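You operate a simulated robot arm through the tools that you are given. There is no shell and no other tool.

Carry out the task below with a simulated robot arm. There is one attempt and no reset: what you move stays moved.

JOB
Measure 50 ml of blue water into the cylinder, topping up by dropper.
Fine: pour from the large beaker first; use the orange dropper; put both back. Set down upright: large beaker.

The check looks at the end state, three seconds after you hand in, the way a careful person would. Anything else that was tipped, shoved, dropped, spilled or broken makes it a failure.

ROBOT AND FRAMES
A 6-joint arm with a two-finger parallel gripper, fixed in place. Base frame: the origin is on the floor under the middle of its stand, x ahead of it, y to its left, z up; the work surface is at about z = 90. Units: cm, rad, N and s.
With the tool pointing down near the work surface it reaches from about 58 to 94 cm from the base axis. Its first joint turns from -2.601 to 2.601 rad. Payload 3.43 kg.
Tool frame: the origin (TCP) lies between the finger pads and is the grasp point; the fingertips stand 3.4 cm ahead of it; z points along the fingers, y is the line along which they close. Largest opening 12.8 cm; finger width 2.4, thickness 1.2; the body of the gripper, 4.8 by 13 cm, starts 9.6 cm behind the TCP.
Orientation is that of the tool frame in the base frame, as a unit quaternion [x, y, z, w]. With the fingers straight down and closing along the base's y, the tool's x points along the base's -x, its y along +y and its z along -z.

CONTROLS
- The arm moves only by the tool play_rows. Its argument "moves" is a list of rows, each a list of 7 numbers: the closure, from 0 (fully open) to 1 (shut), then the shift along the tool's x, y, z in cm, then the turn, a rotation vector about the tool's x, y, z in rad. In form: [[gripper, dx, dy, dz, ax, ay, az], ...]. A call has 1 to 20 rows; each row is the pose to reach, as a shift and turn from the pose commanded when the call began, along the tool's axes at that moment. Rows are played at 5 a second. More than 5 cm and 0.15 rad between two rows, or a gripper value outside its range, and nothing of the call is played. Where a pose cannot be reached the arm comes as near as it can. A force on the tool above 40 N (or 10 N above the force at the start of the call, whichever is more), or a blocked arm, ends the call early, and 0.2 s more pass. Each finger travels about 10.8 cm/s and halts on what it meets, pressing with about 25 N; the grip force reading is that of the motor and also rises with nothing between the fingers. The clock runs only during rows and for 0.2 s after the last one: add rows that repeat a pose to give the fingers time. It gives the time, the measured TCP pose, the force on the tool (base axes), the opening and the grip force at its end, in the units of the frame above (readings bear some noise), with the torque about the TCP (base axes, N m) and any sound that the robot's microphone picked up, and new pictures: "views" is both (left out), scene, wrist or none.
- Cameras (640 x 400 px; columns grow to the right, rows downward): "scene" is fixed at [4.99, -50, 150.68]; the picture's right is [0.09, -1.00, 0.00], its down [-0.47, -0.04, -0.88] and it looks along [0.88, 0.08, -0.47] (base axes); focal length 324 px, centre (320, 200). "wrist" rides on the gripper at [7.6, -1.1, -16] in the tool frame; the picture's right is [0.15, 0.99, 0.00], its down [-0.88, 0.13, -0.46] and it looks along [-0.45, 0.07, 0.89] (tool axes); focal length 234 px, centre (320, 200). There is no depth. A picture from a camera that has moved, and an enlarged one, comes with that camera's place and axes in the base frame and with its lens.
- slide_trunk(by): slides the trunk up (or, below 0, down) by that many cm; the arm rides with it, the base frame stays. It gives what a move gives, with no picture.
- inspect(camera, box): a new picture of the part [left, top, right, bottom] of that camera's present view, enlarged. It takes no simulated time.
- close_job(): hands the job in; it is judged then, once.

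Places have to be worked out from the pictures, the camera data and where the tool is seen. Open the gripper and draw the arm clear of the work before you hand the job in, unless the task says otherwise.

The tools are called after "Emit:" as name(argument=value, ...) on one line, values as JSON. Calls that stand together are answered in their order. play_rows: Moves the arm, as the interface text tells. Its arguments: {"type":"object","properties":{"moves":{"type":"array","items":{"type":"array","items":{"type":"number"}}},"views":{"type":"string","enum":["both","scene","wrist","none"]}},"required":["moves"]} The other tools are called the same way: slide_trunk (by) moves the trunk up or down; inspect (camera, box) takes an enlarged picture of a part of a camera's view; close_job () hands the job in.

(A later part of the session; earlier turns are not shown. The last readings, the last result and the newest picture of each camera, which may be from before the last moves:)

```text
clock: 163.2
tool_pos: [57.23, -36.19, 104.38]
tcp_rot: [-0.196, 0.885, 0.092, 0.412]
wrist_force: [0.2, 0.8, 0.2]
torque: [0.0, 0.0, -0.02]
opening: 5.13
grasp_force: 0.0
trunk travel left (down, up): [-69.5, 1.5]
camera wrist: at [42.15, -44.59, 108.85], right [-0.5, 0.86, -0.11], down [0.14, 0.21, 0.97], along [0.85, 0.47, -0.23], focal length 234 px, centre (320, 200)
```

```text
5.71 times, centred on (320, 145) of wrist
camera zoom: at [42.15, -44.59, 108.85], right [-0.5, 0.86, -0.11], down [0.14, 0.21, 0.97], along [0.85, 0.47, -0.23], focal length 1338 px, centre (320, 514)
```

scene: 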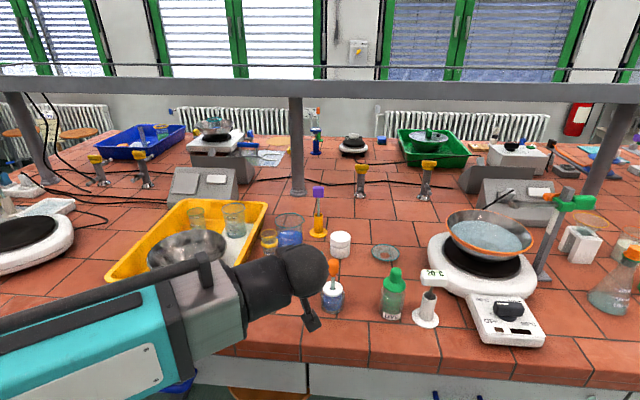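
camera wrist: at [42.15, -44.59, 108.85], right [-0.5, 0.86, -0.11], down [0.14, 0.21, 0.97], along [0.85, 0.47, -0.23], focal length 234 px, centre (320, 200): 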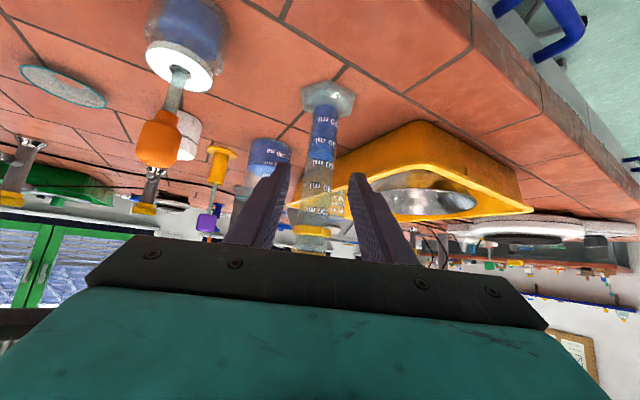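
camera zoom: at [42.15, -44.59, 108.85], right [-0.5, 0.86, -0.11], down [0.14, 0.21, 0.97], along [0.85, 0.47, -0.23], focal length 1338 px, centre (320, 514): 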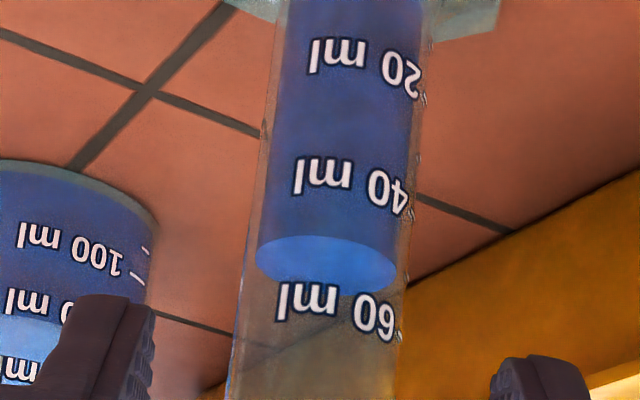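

Readings from this angle suggest roughly 48.6–49, slightly less than from the steeper scene view, so I want a nearly horizontal look. I tilt 10° more first.

Emit:
play_rows(moves=[[0.6, 0, 0, 0, 0, -0.06, 0], [0.6, 0, 0, 0, 0, -0.12, 0], [0.6, 0, 0, 0, 0, -0.174, 0], [0.6, 0, 0, 0, 0, -0.174, 0]])

```text
clock: 164.2
tool_pos: [57.21, -36.39, 104.33]
tcp_rot: [-0.186, 0.846, 0.108, 0.489]
wrist_force: [0.6, -0.1, 0.1]
torque: [-0.02, -0.01, 0.01]
opening: 5.12
grasp_force: 0.0
trunk travel left (down, up): [-69.5, 1.5]
camera wrist: at [41.64, -44.87, 105.83], right [-0.48, 0.87, -0.13], down [-0.01, 0.14, 0.99], along [0.88, 0.48, -0.05], focal length 234 px, centre (320, 200)
```

scene: 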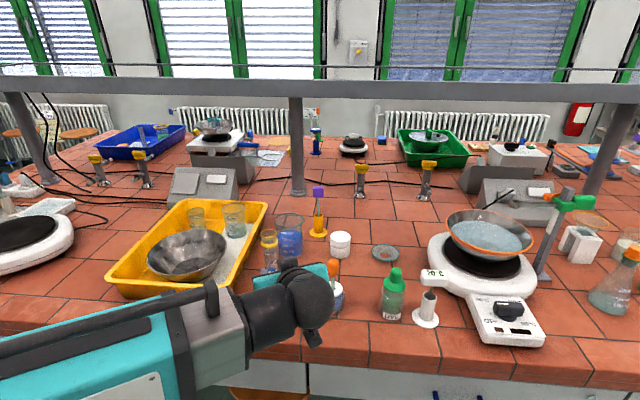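
wrist: 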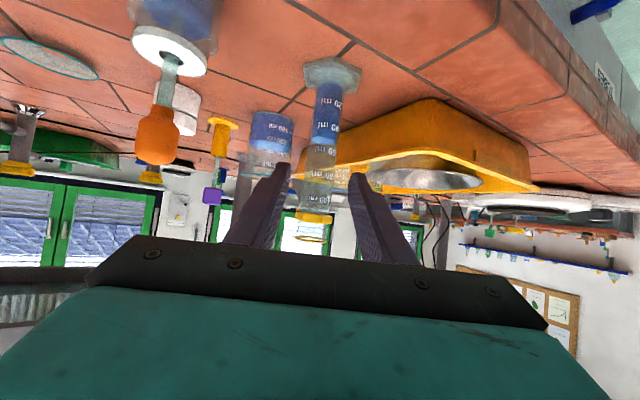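

Pose reached. I descend 7 cm so the camera is level with the liquid surface.

Emit:
play_rows(moves=[[0.6, 0.87, 0, 0.5, 0, 0, 0], [0.6, 2.4, 0, 1.4, 0, 0, 0], [0.6, 4.0, 0, 2.3, 0, 0, 0], [0.6, 5.4, 0, 3.1, 0, 0, 0], [0.6, 6.06, 0, 3.5, 0, 0, 0], [0.6, 6.06, 0, 3.5, 0, 0, 0]])

Emit:
inspect(camera="wrist", box=[280, 120, 380, 220])

```text
clock: 165.6
tool_pos: [57.07, -36.35, 97.5]
tcp_rot: [-0.188, 0.845, 0.108, 0.488]
wrist_force: [0.2, 0.3, -0.5]
torque: [-0.01, 0.02, -0.04]
opening: 5.14
grasp_force: 0.1
trunk travel left (down, up): [-69.5, 1.5]
camera wrist: at [41.6, -44.88, 98.88], right [-0.48, 0.87, -0.13], down [-0.01, 0.14, 0.99], along [0.88, 0.48, -0.05], focal length 234 px, centre (320, 200)
```

scene: 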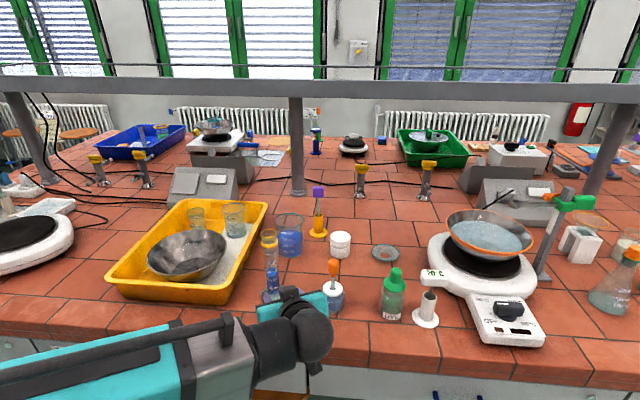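
wrist: 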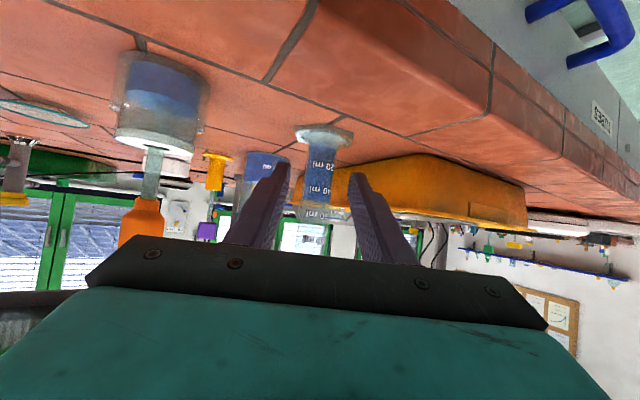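

```text
4.00 times, centred on (330, 170) of wrist
camera zoom: at [41.6, -44.88, 98.88], right [-0.48, 0.87, -0.13], down [-0.01, 0.14, 0.99], along [0.88, 0.48, -0.05], focal length 937 px, centre (280, 320)
```

zoom: 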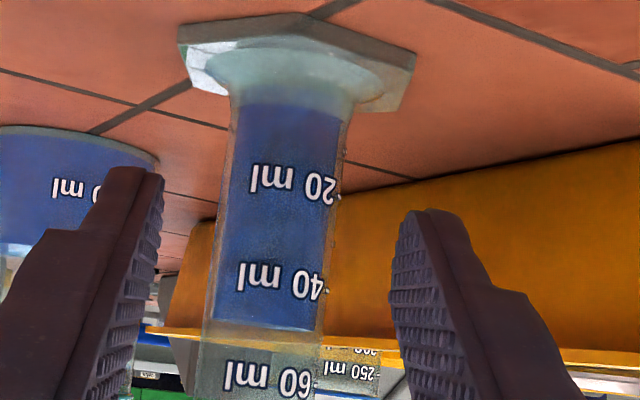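

A near-horizontal view of the scale. I zoom on 40, the level, and 60.

Emit:
inspect(camera="wrist", box=[298, 180, 338, 205])

Emit:
inspect(camera="wrist", box=[298, 192, 338, 217])

Emit:
inspect(camera="wrist", box=[298, 204, 338, 229])

```text
16.00 times, centred on (318, 192) of wrist
camera zoom: at [41.6, -44.88, 98.88], right [-0.48, 0.87, -0.13], down [-0.01, 0.14, 0.99], along [0.88, 0.48, -0.05], focal length 3747 px, centre (352, 320)
```

zoom: 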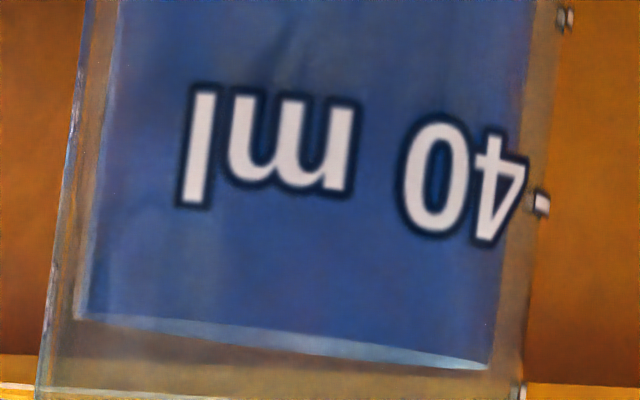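

```text
16.00 times, centred on (318, 204) of wrist
camera zoom: at [41.6, -44.88, 98.88], right [-0.48, 0.87, -0.13], down [-0.01, 0.14, 0.99], along [0.88, 0.48, -0.05], focal length 3747 px, centre (352, 128)
```

zoom: 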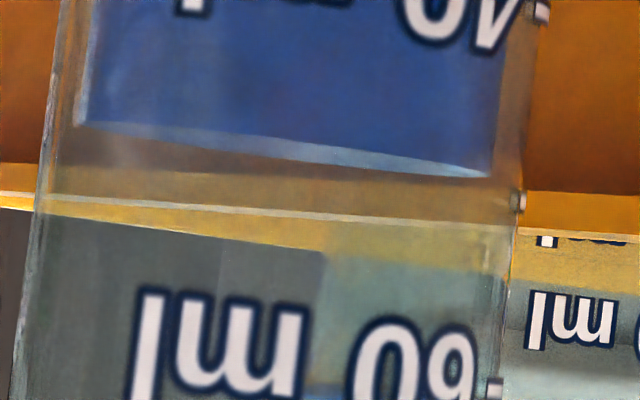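

```text
16.00 times, centred on (318, 216) of wrist
camera zoom: at [41.6, -44.88, 98.88], right [-0.48, 0.87, -0.13], down [-0.01, 0.14, 0.99], along [0.88, 0.48, -0.05], focal length 3747 px, centre (352, -64)
```

zoom: 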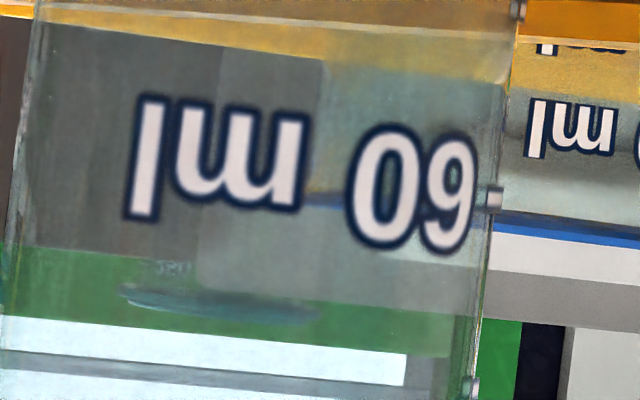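

The near-horizontal view gives a solid reading: 40 ml at V≈−10, 60 ml at V≈363, level at V≈148, so about 48.6 ml. I need ≈1.4 ml more, which is about 1.7 dropper loads. I back out upward the same way.

Emit:
play_rows(moves=[[0.6, -2.6, 0, -1.5, 0, 0, 0], [0.6, -6.06, 0, -3.5, 0, 0, 0], [0.6, -10.4, 0, -6, 0, 0, 0], [0.6, -14.7, 0, -8.5, 0, 0, 0], [0.6, -18.6, 0, -10.75, 0, 0, 0], [0.6, -21.65, 0, -12.5, 0, 0, 0], [0.6, -21.65, 0, -12.5, 0, 0.12, 0], [0.6, -21.65, 0, -12.5, 0, 0.26, 0], [0.6, -21.65, 0, -12.5, 0, 0.4, 0], [0.6, -21.65, 0, -12.5, 0, 0.54, 0], [0.6, -21.65, 0, -12.5, 0, 0.68, 0], [0.6, -21.65, 0, -12.5, 0, 0.82, 0], [0.6, -21.65, 0, -12.5, 0, 0.95, 0], [0.6, -21.65, 0, -12.5, 0, 1.047, 0], [0.6, -21.65, 0, -12.5, 0, 1.047, 0]], views="none")

```text
clock: 168.8
tool_pos: [57.19, -36.22, 122.38]
tcp_rot: [-0.216, 0.976, 0.0, -0.001]
wrist_force: [-0.7, 0.9, -1.0]
torque: [-0.02, 0.02, 0.02]
opening: 5.12
grasp_force: 0.1
trunk travel left (down, up): [-69.5, 1.5]
```

Now yaw back and return above the dropper.

Emit:
play_rows(moves=[[0.6, -0.1, -2.5, 0, 0, 0, 0.08], [0.6, -0.18, -5, 0, 0, 0, 0.17], [0.6, -0.26, -7.5, 0, 0, 0, 0.26], [0.6, -0.34, -10, 0, 0, 0, 0.35], [0.6, -0.404, -12.5, 0, 0, 0, 0.436], [0.6, -0.404, -12.5, 4, 0, 0, 0.436], [0.6, -0.404, -12.5, 8, 0, 0, 0.436], [0.6, -0.404, -12.5, 12, 0, 0, 0.436], [0.6, -0.404, -12.5, 12, 0, 0, 0.436]], views="none")

Emit:
inspect(camera="wrist", box=[230, 90, 410, 240])

Emit:
inspect(camera="scene", box=[290, 220, 380, 320])

```text
clock: 170.8
tool_pos: [62.77, -47.41, 110.45]
tcp_rot: [0.0, 1.0, 0.0, 0.0]
wrist_force: [-1.0, 0.4, 0.2]
torque: [-0.01, 0.0, 0.01]
opening: 5.1
grasp_force: 0.1
trunk travel left (down, up): [-69.5, 1.5]
```

```text
2.67 times, centred on (320, 165) of wrist
camera zoom: at [55.22, -48.6, 126.39], right [-0.15, 0.99, 0.0], down [0.88, 0.13, 0.46], along [0.45, 0.07, -0.89], focal length 624 px, centre (320, 293)
```

zoom: 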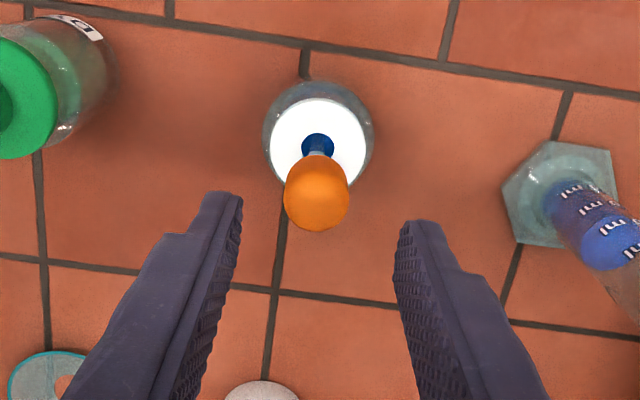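

```text
4.00 times, centred on (335, 270) of scene
camera zoom: at [4.99, -50.0, 150.68], right [0.09, -1.0, 0.0], down [-0.47, -0.04, -0.88], along [0.88, 0.08, -0.47], focal length 1294 px, centre (260, -80)
```

zoom: 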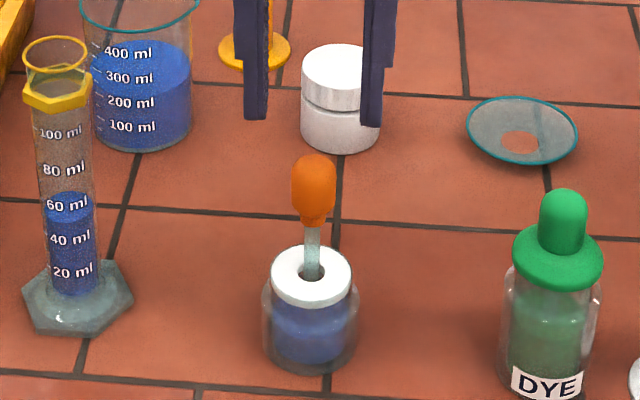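

The dropper was last released with its tip in the liquid, so it should already be charged. I lower around the bulb and take only a feather-light grip.

Emit:
play_rows(moves=[[0.6, 0, 0, 2, 0, 0, 0], [0.6, 0, 0, 4.5, 0, 0, 0], [0.6, 0, 0, 7, 0, 0, 0], [0.6, 0, 0, 8, 0, 0, 0], [0.7, 0, 0, 8, 0, 0, 0], [0.76, 0, 0, 8, 0, 0, 0], [0.79, 0, 0, 8, 0, 0, 0], [0.8, 0, 0, 8, 0, 0, 0], [0.806, 0, 0, 8, 0, 0, 0], [0.811, 0, 0, 8, 0, 0, 0], [0.815, 0, 0, 8, 0, 0, 0], [0.815, 0, 0, 8, 0, 0, 0]], views="none")

Emit:
inspect(camera="wrist", box=[250, 120, 390, 240])

Emit:
inspect(camera="scene", box=[310, 240, 360, 320])

```text
clock: 173.4
tool_pos: [62.91, -47.47, 102.44]
tcp_rot: [0.001, 1.0, 0.0, 0.0]
wrist_force: [0.7, -0.1, -0.8]
torque: [0.01, 0.0, 0.01]
opening: 2.46
grasp_force: 1.1
trunk travel left (down, up): [-69.5, 1.5]
```

```text
3.33 times, centred on (320, 180) of wrist
camera zoom: at [55.19, -48.68, 118.38], right [-0.15, 0.99, 0.0], down [0.88, 0.13, 0.46], along [0.45, 0.07, -0.89], focal length 781 px, centre (320, 267)
```

zoom: 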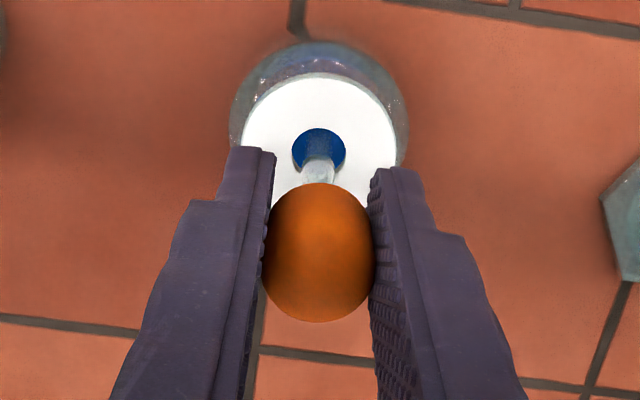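

```text
5.00 times, centred on (335, 280) of scene
camera zoom: at [4.99, -50.0, 150.68], right [0.09, -1.0, 0.0], down [-0.47, -0.04, -0.88], along [0.88, 0.08, -0.47], focal length 1618 px, centre (245, -200)
```

zoom: 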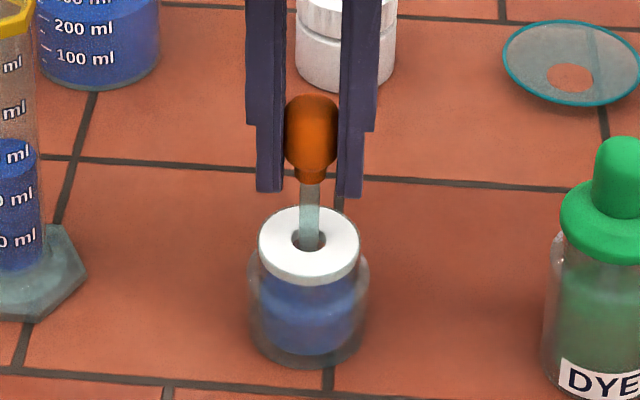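

Gripped at ~1 N. Lift and carry to the cylinder.

Emit:
play_rows(moves=[[0.815, 0, 0, -0.5, 0, 0, 0], [0.815, 0, 0, -2, 0, 0, 0], [0.815, 0, 0, -4, 0, 0, 0], [0.815, 0, 0, -6, 0, 0, 0], [0.815, 0, 0, -8, 0, 0, 0], [0.815, 0, 0, -10.5, 0, 0, 0], [0.815, 0, 0, -13, 0, 0, 0], [0.815, 0, 0, -15.5, 0, 0, 0], [0.815, 0, 0, -18, 0, 0, 0], [0.815, 0, 0, -20.3, 0, 0, 0], [0.815, -0.1, 0.8, -21.28, 0, 0, 0], [0.815, -0.4, 3, -21.28, 0, 0, 0], [0.815, -0.75, 5.5, -21.28, 0, 0, 0], [0.815, -1.1, 8, -21.28, 0, 0, 0], [0.815, -1.45, 10.5, -21.28, 0, 0, 0], [0.815, -1.75, 12.8, -21.28, 0, 0, 0], [0.815, -1.97, 14.4, -21.28, 0, 0, 0], [0.815, -2.05, 14.9, -21.28, 0, 0, 0], [0.815, -2.05, 14.9, -21.28, 0, 0, 0]], views="none")

Emit:
inspect(camera="wrist", box=[270, 90, 370, 190])

Emit:
inspect(camera="scene", box=[240, 160, 370, 320])

```text
clock: 177.4
tool_pos: [64.84, -32.56, 123.62]
tcp_rot: [0.001, 1.0, 0.0, 0.0]
wrist_force: [-0.1, -0.8, 0.3]
torque: [0.03, 0.01, 0.02]
opening: 2.42
grasp_force: 0.2
trunk travel left (down, up): [-69.5, 1.5]
```

```text
4.00 times, centred on (320, 140) of wrist
camera zoom: at [57.22, -33.79, 139.65], right [-0.15, 0.99, 0.0], down [0.88, 0.13, 0.46], along [0.45, 0.07, -0.89], focal length 937 px, centre (320, 440)
```

zoom: 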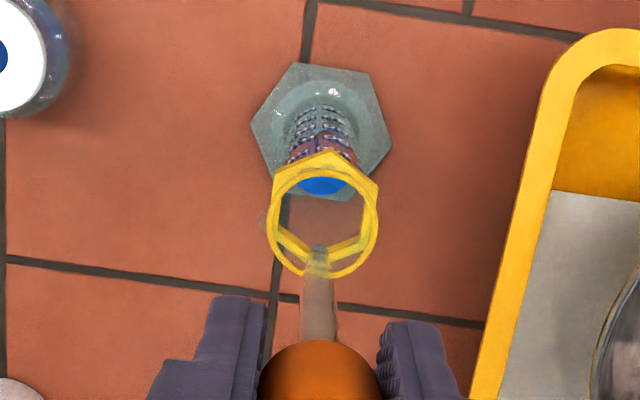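

```text
2.50 times, centred on (305, 240) of scene
camera zoom: at [4.99, -50.0, 150.68], right [0.09, -1.0, 0.0], down [-0.47, -0.04, -0.88], along [0.88, 0.08, -0.47], focal length 809 px, centre (358, 100)
```

zoom: 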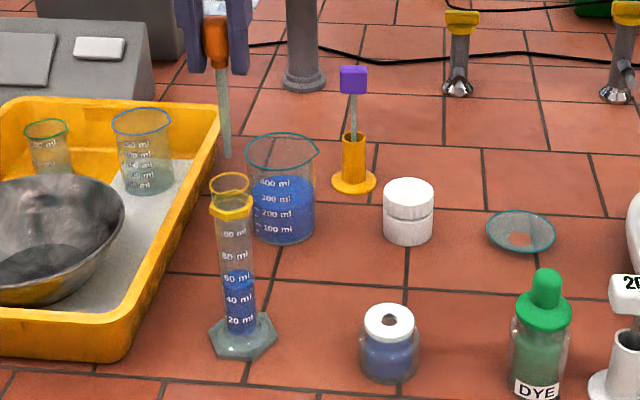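

Over the mouth and nothing dripped. I lower the tip in and squeeze this load.

Emit:
play_rows(moves=[[0.815, 0, 0, 1, 0, 0, 0], [0.815, 0, 0, 2.2, 0, 0, 0], [0.815, 0, 0, 3.3, 0, 0, 0], [0.815, 0, 0, 4, 0, 0, 0], [0.815, 0, 0, 4, 0, 0, 0], [0.822, 0, 0, 4, 0, 0, 0], [0.83, 0, 0, 4, 0, 0, 0], [0.85, 0, 0, 4, 0, 0, 0], [0.9, 0, 0, 4, 0, 0, 0], [0.9, 0, 0, 4, 0, 0, 0], [0.9, 0, 0, 4, 0, 0, 0]], views="none")

Emit:
inspect(camera="scene", box=[268, 267, 284, 277])

```text
clock: 179.8
tool_pos: [64.91, -32.51, 119.71]
tcp_rot: [0.001, 1.0, 0.0, 0.0]
wrist_force: [0.0, 0.1, 0.2]
torque: [0.01, 0.03, 0.01]
opening: 2.34
grasp_force: 24.6
trunk travel left (down, up): [-69.5, 1.5]
```

```text
16.00 times, centred on (276, 272) of scene
camera zoom: at [4.99, -50.0, 150.68], right [0.09, -1.0, 0.0], down [-0.47, -0.04, -0.88], along [0.88, 0.08, -0.47], focal length 5176 px, centre (1024, -952)
```

zoom: 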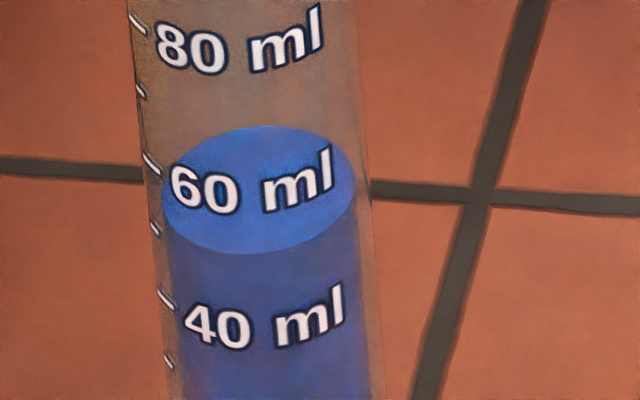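

The level is now ≈49.4 ml (48.6 + 0.83). One last load, to be squeezed out in stages. Back to the bottle.

Emit:
play_rows(moves=[[0.9, 0, 0, -1.5, 0, 0, 0], [0.9, 0, 0, -3, 0, 0, 0], [0.9, 0, 0, -4, 0, 0, 0], [0.9, 0.2, -1.2, -4, 0, 0, 0], [0.9, 0.5, -3.5, -4, 0, 0, 0], [0.9, 0.9, -6.5, -4, 0, 0, 0], [0.9, 1.3, -9.5, -4, 0, 0, 0], [0.9, 1.7, -12.3, -4, 0, 0, 0], [0.9, 2.0, -14.3, -4, 0, 0, 0], [0.9, 2.05, -14.9, -4, 0, 0, 0], [0.9, 2.05, -14.9, -2, 0, 0, 0], [0.9, 2.05, -14.9, 1, 0, 0, 0], [0.9, 2.05, -14.9, 4, 0, 0, 0], [0.9, 2.05, -14.9, 7, 0, 0, 0], [0.9, 2.05, -14.9, 8, 0, 0, 0], [0.9, 2.05, -14.9, 8, 0, 0, 0]], views="none")

Emit:
inspect(camera="wrist", box=[290, 110, 350, 190])

Emit:
inspect(camera="scene", box=[310, 225, 360, 305])

```text
clock: 183.2
tool_pos: [62.87, -47.62, 111.69]
tcp_rot: [0.0, 1.0, 0.0, 0.0]
wrist_force: [-0.9, -0.4, 0.4]
torque: [-0.01, -0.05, -0.04]
opening: 2.35
grasp_force: 24.9
trunk travel left (down, up): [-69.5, 1.5]
```

```text
5.00 times, centred on (320, 150) of wrist
camera zoom: at [55.18, -48.72, 127.65], right [-0.15, 0.99, 0.0], down [0.88, 0.13, 0.46], along [0.45, 0.07, -0.89], focal length 1171 px, centre (320, 450)
```

zoom: 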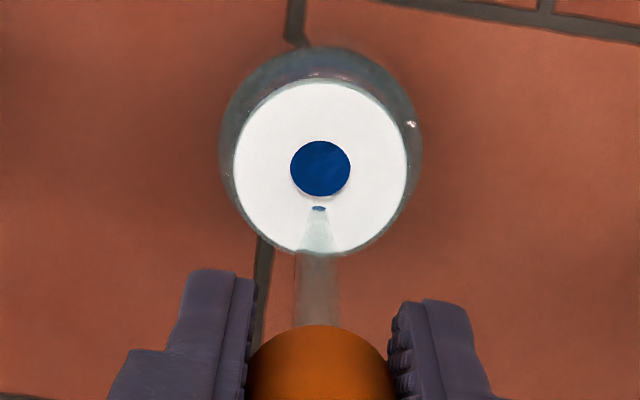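

```text
5.00 times, centred on (335, 265) of scene
camera zoom: at [4.99, -50.0, 150.68], right [0.09, -1.0, 0.0], down [-0.47, -0.04, -0.88], along [0.88, 0.08, -0.47], focal length 1618 px, centre (245, -125)
```

zoom: 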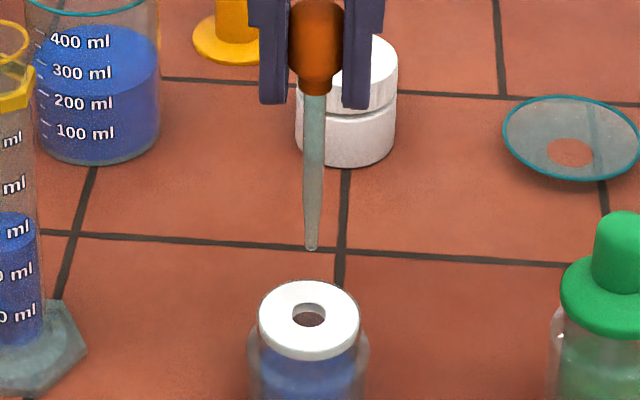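

Aligned. Insert, relax, draw.

Emit:
play_rows(moves=[[0.9, 0, 0, 1, 0, 0, 0], [0.9, 0, 0, 2.2, 0, 0, 0], [0.9, 0, 0, 3.5, 0, 0, 0], [0.9, 0, 0, 5, 0, 0, 0], [0.9, 0, 0, 6.5, 0, 0, 0], [0.9, 0, 0, 7.8, 0, 0, 0], [0.9, 0, 0, 8.5, 0, 0, 0], [0.9, 0, 0, 8.5, 0, 0, 0], [0.83, 0, 0, 8.5, 0, 0, 0], [0.82, 0, 0, 8.5, 0, 0, 0], [0.812, 0, 0, 8.5, 0, 0, 0], [0.808, 0, 0, 8.5, 0, 0, 0], [0.808, 0, 0, 8.5, 0, 0, 0], [0.808, 0, 0, 8.5, 0, 0, 0], [0.808, 0, 0, 8.5, 0, 0, 0], [0.808, 0, 0, 8.5, 0, 0, 0], [0.808, 0, 0, 8.5, 0, 0, 0], [0.808, 0, 0, 8.5, 0, 0, 0]], views="none")

Emit:
inspect(camera="wrist", box=[250, 120, 390, 240])

```text
clock: 187.0
tool_pos: [63.01, -47.48, 103.28]
tcp_rot: [0.0, 1.0, 0.0, 0.0]
wrist_force: [-1.0, -0.2, -0.3]
torque: [-0.01, -0.01, 0.0]
opening: 2.48
grasp_force: 0.4
trunk travel left (down, up): [-69.5, 1.5]
```

```text
3.33 times, centred on (320, 180) of wrist
camera zoom: at [55.2, -48.67, 119.18], right [-0.15, 0.99, 0.0], down [0.88, 0.13, 0.46], along [0.45, 0.07, -0.89], focal length 781 px, centre (320, 267)
```

zoom: 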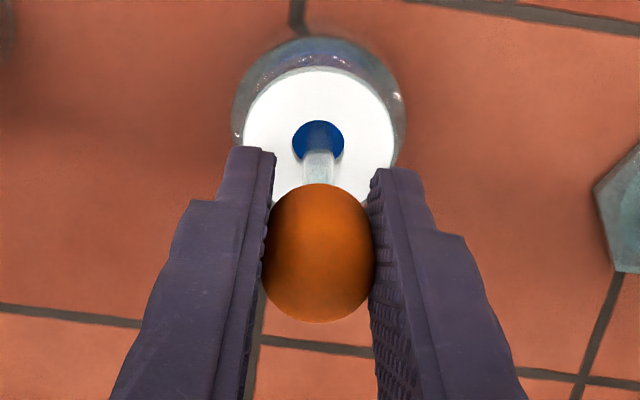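

Carry to the cylinder at the light hold.

Emit:
play_rows(moves=[[0.815, 0, 0, -0.5, 0, 0, 0], [0.815, 0, 0, -2, 0, 0, 0], [0.815, 0, 0, -4, 0, 0, 0], [0.815, 0, 0, -6, 0, 0, 0], [0.815, 0, 0, -8, 0, 0, 0], [0.815, 0, 0, -10.5, 0, 0, 0], [0.815, 0, 0, -13, 0, 0, 0], [0.815, 0, 0, -15.5, 0, 0, 0], [0.815, 0, 0, -18, 0, 0, 0], [0.815, 0, 0, -20, 0, 0, 0], [0.815, -0.1, 0.8, -20.5, 0, 0, 0], [0.815, -0.4, 3, -20.5, 0, 0, 0], [0.815, -0.75, 5.5, -20.5, 0, 0, 0], [0.815, -1.1, 8, -20.5, 0, 0, 0], [0.815, -1.45, 10.5, -20.5, 0, 0, 0], [0.815, -1.75, 12.8, -20.5, 0, 0, 0], [0.815, -1.97, 14.4, -20.5, 0, 0, 0], [0.815, -2.05, 14.9, -20.5, 0, 0, 0], [0.815, -2.05, 14.9, -20.5, 0, 0, 0]], views="none")

Emit:
inspect(camera="wrist", box=[270, 90, 370, 190])

```text
clock: 191.0
tool_pos: [64.89, -32.58, 123.75]
tcp_rot: [0.001, 1.0, 0.0, 0.0]
wrist_force: [-0.8, 0.4, -0.8]
torque: [-0.03, -0.02, 0.01]
opening: 2.48
grasp_force: 0.8
trunk travel left (down, up): [-69.5, 1.5]
```

```text
4.00 times, centred on (320, 140) of wrist
camera zoom: at [57.27, -33.75, 139.7], right [-0.15, 0.99, 0.0], down [0.88, 0.13, 0.46], along [0.45, 0.07, -0.89], focal length 937 px, centre (320, 440)
```

zoom: 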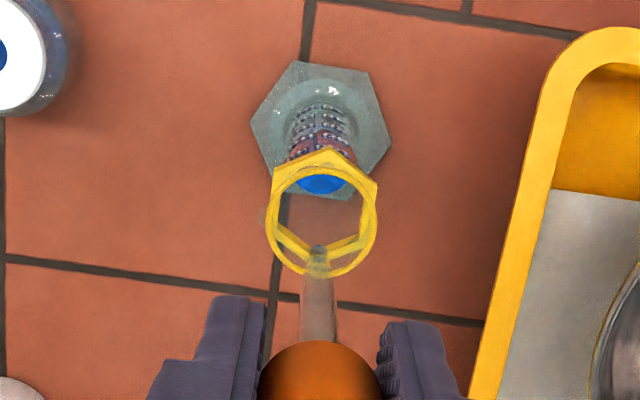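

Over the mouth. I lower the tip and squeeze only partly first (0.82 setting) to see how much comes out.

Emit:
play_rows(moves=[[0.815, 0, 0, 1, 0, 0, 0], [0.815, 0, 0, 2.2, 0, 0, 0], [0.815, 0, 0, 3.3, 0, 0, 0], [0.815, 0, 0, 4, 0, 0, 0], [0.815, 0, 0, 4, 0, 0, 0], [0.818, 0, 0, 4, 0, 0, 0], [0.819, 0, 0, 4, 0, 0, 0], [0.819, 0, 0, 4, 0, 0, 0]], views="none")

Emit:
inspect(camera="scene", box=[268, 267, 284, 277])

```text
clock: 192.8
tool_pos: [64.81, -32.58, 119.72]
tcp_rot: [0.0, 1.0, 0.0, 0.0]
wrist_force: [0.4, 0.4, -0.5]
torque: [0.01, 0.04, 0.02]
opening: 2.45
grasp_force: 8.9
trunk travel left (down, up): [-69.5, 1.5]
```

```text
16.00 times, centred on (276, 272) of scene
camera zoom: at [4.99, -50.0, 150.68], right [0.09, -1.0, 0.0], down [-0.47, -0.04, -0.88], along [0.88, 0.08, -0.47], focal length 5176 px, centre (1024, -952)
```

zoom: 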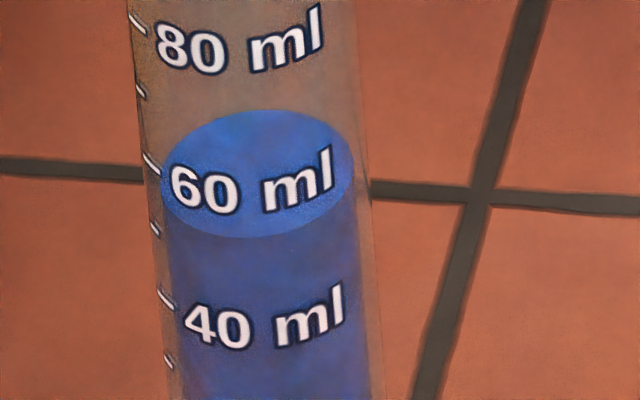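

The level jumped more than expected, by about +2.4 ml with this gentle squeeze. I relax the grip at once to the light hold to stop any flow, then re-read.

Emit:
play_rows(moves=[[0.812, 0, 0, 0, 0, 0, 0]], views="none")

Emit:
inspect(camera="scene", box=[268, 267, 284, 277])

Emit:
inspect(camera="scene", box=[240, 170, 330, 310])

Emit:
inspect(camera="wrist", box=[270, 90, 370, 190])

```text
clock: 193.2
tool_pos: [64.9, -32.64, 119.66]
tcp_rot: [0.0, 1.0, 0.001, 0.0]
wrist_force: [-1.0, 0.3, 0.6]
torque: [0.01, -0.03, -0.01]
opening: 2.49
grasp_force: 0.6
trunk travel left (down, up): [-69.5, 1.5]
```

```text
16.00 times, centred on (276, 272) of scene
camera zoom: at [4.99, -50.0, 150.68], right [0.09, -1.0, 0.0], down [-0.47, -0.04, -0.88], along [0.88, 0.08, -0.47], focal length 5176 px, centre (1024, -952)
```

zoom: 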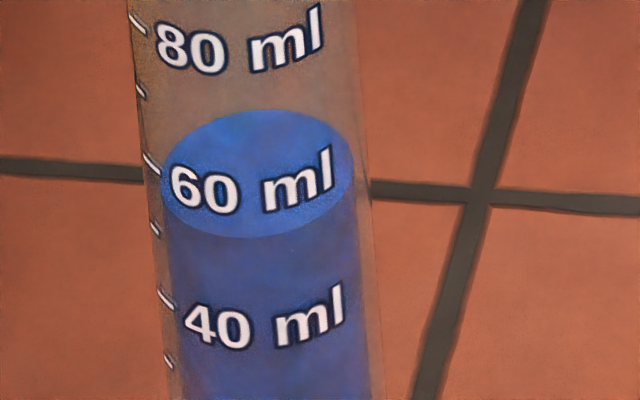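

```text
2.86 times, centred on (285, 240) of scene
camera zoom: at [4.99, -50.0, 150.68], right [0.09, -1.0, 0.0], down [-0.47, -0.04, -0.88], along [0.88, 0.08, -0.47], focal length 924 px, centre (420, 86)
```

zoom: 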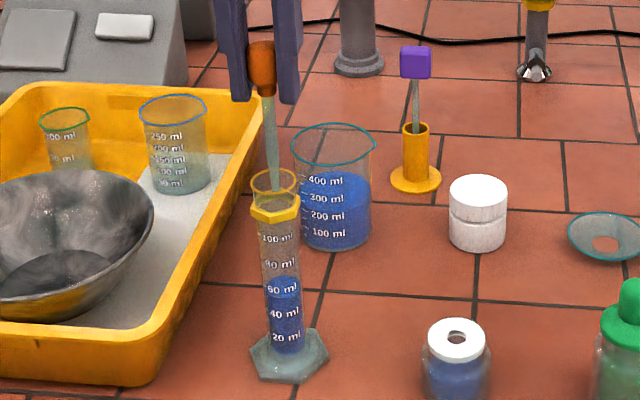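

```text
4.00 times, centred on (320, 140) of wrist
camera zoom: at [57.26, -33.77, 135.7], right [-0.15, 0.99, 0.0], down [0.88, 0.13, 0.46], along [0.45, 0.07, -0.89], focal length 937 px, centre (320, 440)
```

zoom: 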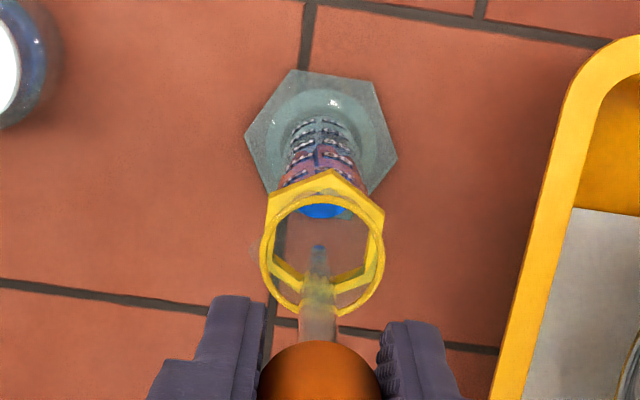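

The level now sits near 51.8 ml: the mid-force hold must have pumped the dropper repeatedly. I will remove the excess with the dropper, but first I return it to its bottle so I can re-grip higher and re-check the level.

Emit:
play_rows(moves=[[0.814, 0, 0, -1.5, 0, 0, 0], [0.814, 0, 0, -3, 0, 0, 0], [0.814, 0, 0, -4, 0, 0, 0], [0.814, 0.2, -1.2, -4, 0, 0, 0], [0.814, 0.5, -3.5, -4, 0, 0, 0], [0.814, 0.9, -6.5, -4, 0, 0, 0], [0.814, 1.3, -9.5, -4, 0, 0, 0], [0.814, 1.7, -12.3, -4, 0, 0, 0], [0.814, 2.0, -14.3, -4, 0, 0, 0], [0.814, 2.05, -14.9, -4, 0, 0, 0], [0.814, 2.05, -14.9, -2, 0, 0, 0], [0.814, 2.05, -14.9, 1, 0, 0, 0], [0.814, 2.05, -14.9, 4, 0, 0, 0], [0.814, 2.05, -14.9, 7, 0, 0, 0], [0.814, 2.05, -14.9, 8, 0, 0, 0], [0.814, 2.05, -14.9, 8, 0, 0, 0]], views="none")

Emit:
inspect(camera="wrist", box=[290, 110, 350, 190])

Emit:
inspect(camera="scene", box=[240, 220, 370, 320])

```text
clock: 196.6
tool_pos: [62.82, -47.5, 111.72]
tcp_rot: [0.0, 1.0, -0.001, 0.0]
wrist_force: [0.3, -0.3, -0.1]
torque: [0.0, 0.02, -0.01]
opening: 2.49
grasp_force: 0.5
trunk travel left (down, up): [-69.5, 1.5]
```

```text
5.00 times, centred on (320, 150) of wrist
camera zoom: at [55.19, -48.7, 127.69], right [-0.15, 0.99, 0.0], down [0.88, 0.13, 0.46], along [0.45, 0.07, -0.89], focal length 1171 px, centre (320, 450)
```

zoom: 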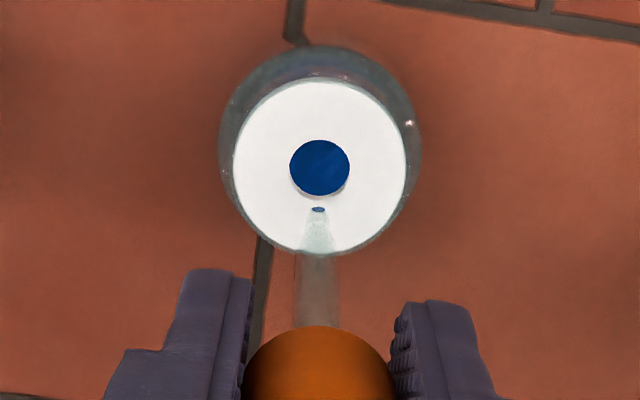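

```text
4.00 times, centred on (305, 270) of scene
camera zoom: at [4.99, -50.0, 150.68], right [0.09, -1.0, 0.0], down [-0.47, -0.04, -0.88], along [0.88, 0.08, -0.47], focal length 1294 px, centre (380, -80)
```

zoom: 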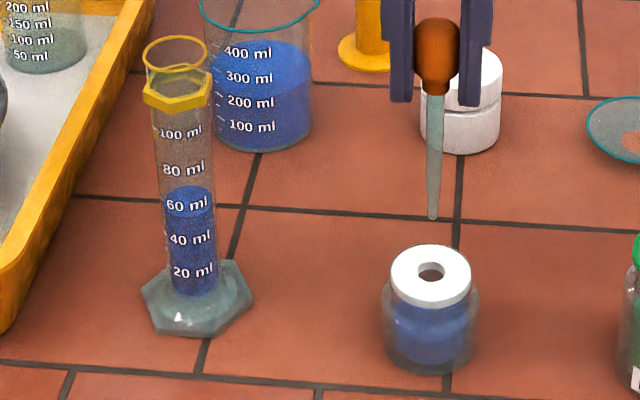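

Slight drift (~0.1 cm) but still within the hole. I insert gently on the light hold and release at the seat.

Emit:
play_rows(moves=[[0.814, 0, 0, 1, 0, 0, 0], [0.814, 0, 0, 2.2, 0, 0, 0], [0.814, 0, 0, 3.5, 0, 0, 0], [0.814, 0, 0, 5, 0, 0, 0], [0.814, 0, 0, 6.5, 0, 0, 0], [0.814, 0, 0, 7.8, 0, 0, 0], [0.814, 0, 0, 8.6, 0, 0, 0], [0.814, 0, 0, 9.1, 0, 0, 0], [0.814, 0, 0, 9.2, 0, 0, 0], [0.81, 0, 0, 9.2, 0, 0, 0], [0.8, 0, 0, 9.2, 0, 0, 0], [0.78, 0, 0, 9.2, 0, 0, 0], [0.74, 0, 0, 9.2, 0, 0, 0], [0.68, 0, 0, 9.2, 0, 0, 0], [0.6, 0, 0, 9.2, 0, 0, 0], [0.6, 0, 0, 9.2, 0, 0, 0]], views="none")

Emit:
inspect(camera="scene", box=[310, 240, 360, 320])

Emit:
inspect(camera="wrist", box=[250, 120, 390, 240])

```text
clock: 200.0
tool_pos: [62.75, -47.47, 102.6]
tcp_rot: [0.0, 1.0, 0.001, 0.0]
wrist_force: [0.3, -1.0, 1.4]
torque: [0.01, 0.0, 0.04]
opening: 5.15
grasp_force: 0.0
trunk travel left (down, up): [-69.5, 1.5]
```

```text
5.00 times, centred on (335, 280) of scene
camera zoom: at [4.99, -50.0, 150.68], right [0.09, -1.0, 0.0], down [-0.47, -0.04, -0.88], along [0.88, 0.08, -0.47], focal length 1618 px, centre (245, -200)
```

zoom: 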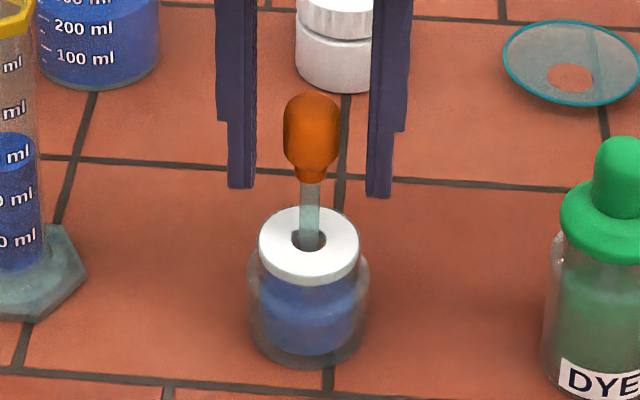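

```text
3.33 times, centred on (320, 180) of wrist
camera zoom: at [55.2, -48.69, 118.48], right [-0.15, 0.99, 0.0], down [0.88, 0.13, 0.46], along [0.45, 0.07, -0.89], focal length 781 px, centre (320, 267)
```

zoom: 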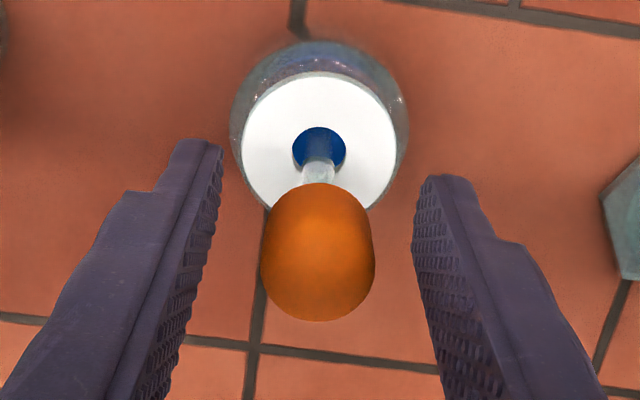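

The dropper stands in the bottle. I go back to the low viewing pose to measure the level exactly.

Emit:
play_rows(moves=[[0.6, 0, 0, -1, 0, 0, 0], [0.6, 0, 0, -4, 0, 0, 0], [0.6, 0, 0, -8, 0, 0, 0], [0.6, 0, 0, -12, 0, 0, 0], [0.6, 0, 0, -16, 0, 0, 0], [0.6, 0, 0, -19.92, 0, 0, 0], [0.6, 1, 2, -19.92, 0, 0, -0.07], [0.6, 2.2, 4.4, -19.92, 0, 0, -0.16], [0.6, 3.4, 6.8, -19.92, 0, 0, -0.26], [0.6, 4.6, 9.2, -19.92, 0, 0, -0.36], [0.6, 5.65, 11.16, -19.92, 0, 0, -0.436], [0.6, 5.65, 11.16, -19.92, 0, 0, -0.436]], views="none")

Emit:
play_rows(moves=[[0.6, 0, 0, 0, 0, -0.1, 0], [0.6, 0, 0, 0, 0, -0.24, 0], [0.6, 0, 0, 0, 0, -0.38, 0], [0.6, 0, 0, 0, 0, -0.52, 0], [0.6, 0, 0, 0, 0, -0.66, 0], [0.6, 0, 0, 0, 0, -0.8, 0], [0.6, 0, 0, 0, 0, -0.93, 0], [0.6, 0, 0, 0, 0, -1.047, 0], [0.6, 0, 0, 3, 0, -1.047, 0], [0.6, 0, 0, 7, 0, -1.047, 0], [0.6, 0, 0, 11, 0, -1.047, 0], [0.6, 0, 0, 15, 0, -1.047, 0], [0.6, 0, 0, 19, 0, -1.047, 0], [0.6, 0, 0, 22.5, 0, -1.047, 0], [0.6, 0, 0, 25, 0, -1.047, 0], [0.6, 0, 0, 25, 0, -1.047, 0]], views="none")

Emit:
inspect(camera="wrist", box=[298, 180, 338, 205])

Emit:
inspect(camera="wrist", box=[298, 192, 338, 217])

Emit:
inspect(camera="wrist", box=[298, 204, 338, 229])

```text
clock: 202.6
tool_pos: [57.17, -36.32, 122.32]
tcp_rot: [-0.217, 0.976, 0.0, 0.0]
wrist_force: [-1.0, 0.0, -0.4]
torque: [0.0, 0.02, 0.01]
opening: 5.1
grasp_force: 0.1
trunk travel left (down, up): [-69.5, 1.5]
```

```text
clock: 206.0
tool_pos: [57.09, -36.26, 97.45]
tcp_rot: [-0.188, 0.845, 0.109, 0.488]
wrist_force: [-0.2, -0.9, 0.1]
torque: [0.04, -0.01, 0.03]
opening: 5.1
grasp_force: 0.0
trunk travel left (down, up): [-69.5, 1.5]
```

```text
16.00 times, centred on (318, 192) of wrist
camera zoom: at [41.58, -44.79, 98.9], right [-0.48, 0.87, -0.13], down [-0.01, 0.14, 0.99], along [0.88, 0.48, -0.05], focal length 3747 px, centre (352, 320)
```

zoom: 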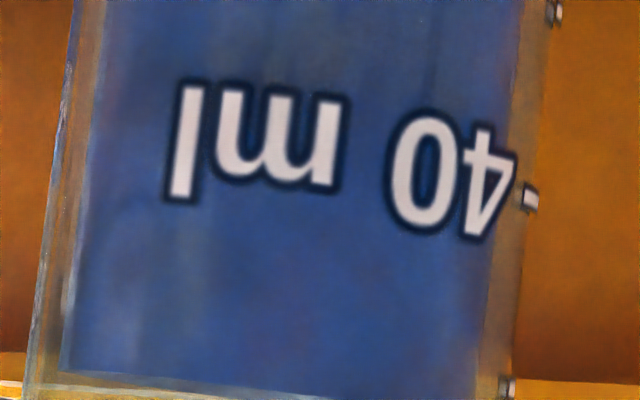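

```text
16.00 times, centred on (318, 204) of wrist
camera zoom: at [41.58, -44.79, 98.9], right [-0.48, 0.87, -0.13], down [-0.01, 0.14, 0.99], along [0.88, 0.48, -0.05], focal length 3747 px, centre (352, 128)
```

zoom: 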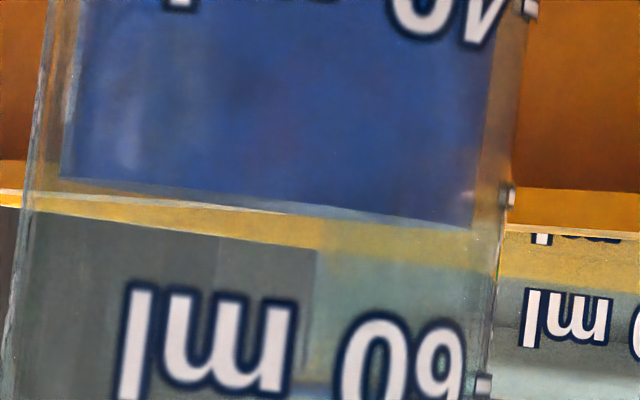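

```text
16.00 times, centred on (318, 216) of wrist
camera zoom: at [41.58, -44.79, 98.9], right [-0.48, 0.87, -0.13], down [-0.01, 0.14, 0.99], along [0.88, 0.48, -0.05], focal length 3747 px, centre (352, -64)
```

zoom: 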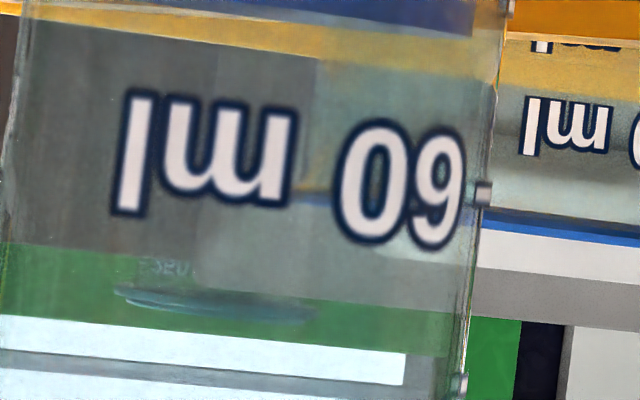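

Confirmed: 51.8 ml. I need to take out about 1.8 ml (two clean strokes of ≈0.85 ml) with the dropper, gripping the bulb nearer its top so the tip reaches the liquid. Backing out of the viewing pose.

Emit:
play_rows(moves=[[0.6, -2.6, 0, -1.5, 0, 0, 0], [0.6, -6.06, 0, -3.5, 0, 0, 0], [0.6, -10.4, 0, -6, 0, 0, 0], [0.6, -14.7, 0, -8.5, 0, 0, 0], [0.6, -18.6, 0, -10.75, 0, 0, 0], [0.6, -21.65, 0, -12.5, 0, 0, 0], [0.6, -21.65, 0, -12.5, 0, 0.12, 0], [0.6, -21.65, 0, -12.5, 0, 0.26, 0], [0.6, -21.65, 0, -12.5, 0, 0.4, 0], [0.6, -21.65, 0, -12.5, 0, 0.54, 0], [0.6, -21.65, 0, -12.5, 0, 0.68, 0], [0.6, -21.65, 0, -12.5, 0, 0.82, 0], [0.6, -21.65, 0, -12.5, 0, 0.95, 0], [0.6, -21.65, 0, -12.5, 0, 1.047, 0], [0.6, -21.65, 0, -12.5, 0, 1.047, 0]], views="none")

Emit:
play_rows(moves=[[0.6, -0.1, -2.5, 0, 0, 0, 0.08], [0.6, -0.18, -5, 0, 0, 0, 0.17], [0.6, -0.26, -7.5, 0, 0, 0, 0.26], [0.6, -0.34, -10, 0, 0, 0, 0.35], [0.6, -0.404, -12.5, 0, 0, 0, 0.436], [0.6, -0.404, -12.5, 4, 0, 0, 0.436], [0.6, -0.404, -12.5, 8, 0, 0, 0.436], [0.6, -0.404, -12.5, 12, 0, 0, 0.436], [0.6, -0.404, -12.5, 12, 0, 0, 0.436]], views="none")

Emit:
inspect(camera="wrist", box=[270, 120, 370, 200])

Emit:
inspect(camera="scene", box=[310, 240, 360, 320])

```text
clock: 209.2
tool_pos: [57.16, -36.37, 122.36]
tcp_rot: [-0.216, 0.976, 0.0, 0.0]
wrist_force: [0.2, -0.3, -0.6]
torque: [0.01, 0.01, -0.04]
opening: 5.1
grasp_force: 0.1
trunk travel left (down, up): [-69.5, 1.5]
```

```text
clock: 211.2
tool_pos: [62.54, -47.68, 110.39]
tcp_rot: [0.001, 1.0, 0.001, 0.0]
wrist_force: [0.2, 0.0, 0.3]
torque: [0.01, -0.02, 0.01]
opening: 5.1
grasp_force: 0.0
trunk travel left (down, up): [-69.5, 1.5]
```

```text
5.00 times, centred on (320, 160) of wrist
camera zoom: at [55.09, -48.8, 126.32], right [-0.15, 0.99, 0.0], down [0.88, 0.13, 0.46], along [0.45, 0.07, -0.89], focal length 1171 px, centre (320, 400)
```

zoom: 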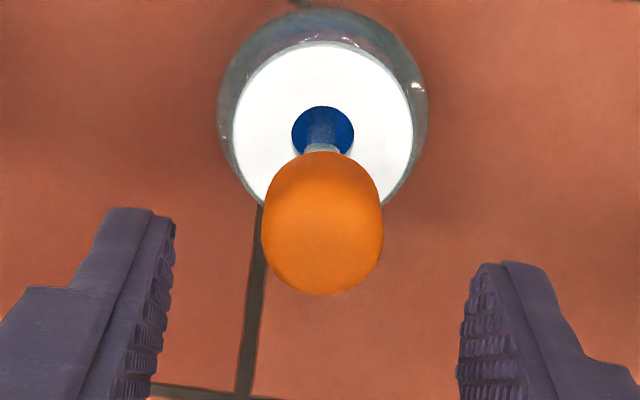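

```text
5.00 times, centred on (335, 280) of scene
camera zoom: at [4.99, -50.0, 150.68], right [0.09, -1.0, 0.0], down [-0.47, -0.04, -0.88], along [0.88, 0.08, -0.47], focal length 1618 px, centre (245, -200)
```

zoom: 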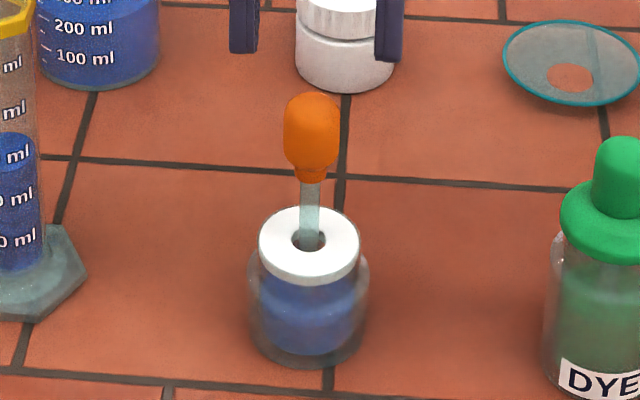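

I lower to a higher grip position (TCP ≈ 105.3, i.e. ~2.8 cm higher on the dropper than before) and check visually.

Emit:
play_rows(moves=[[0.6, -0.1, 0.1, 1.5, 0, 0, 0], [0.6, -0.1, 0.1, 3.5, 0, 0, 0], [0.65, -0.1, 0.1, 5.1, 0, 0, 0], [0.72, -0.1, 0.1, 5.1, 0, 0, 0], [0.76, -0.1, 0.1, 5.1, 0, 0, 0], [0.76, -0.1, 0.1, 5.1, 0, 0, 0]], views="none")

Emit:
inspect(camera="wrist", box=[270, 130, 370, 210])

Emit:
inspect(camera="scene", box=[318, 245, 350, 285])

```text
clock: 212.6
tool_pos: [62.85, -47.52, 105.18]
tcp_rot: [0.001, 1.0, 0.0, 0.0]
wrist_force: [0.3, 0.7, -0.4]
torque: [-0.02, 0.04, 0.0]
opening: 3.06
grasp_force: 0.2
trunk travel left (down, up): [-69.5, 1.5]
```

```text
5.00 times, centred on (320, 170) of wrist
camera zoom: at [55.27, -48.63, 121.22], right [-0.15, 0.99, 0.0], down [0.88, 0.13, 0.46], along [0.45, 0.07, -0.89], focal length 1171 px, centre (320, 350)
```

zoom: 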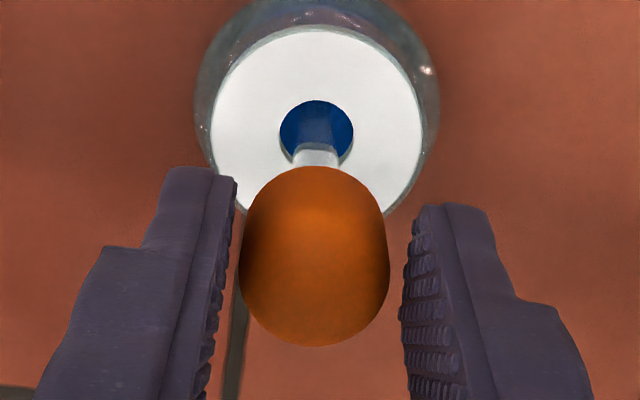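

```text
10.00 times, centred on (334, 265) of scene
camera zoom: at [4.99, -50.0, 150.68], right [0.09, -1.0, 0.0], down [-0.47, -0.04, -0.88], along [0.88, 0.08, -0.47], focal length 3235 px, centre (180, -450)
```

zoom: 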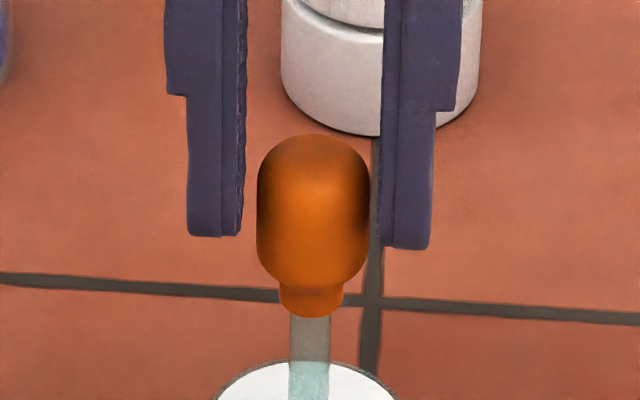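

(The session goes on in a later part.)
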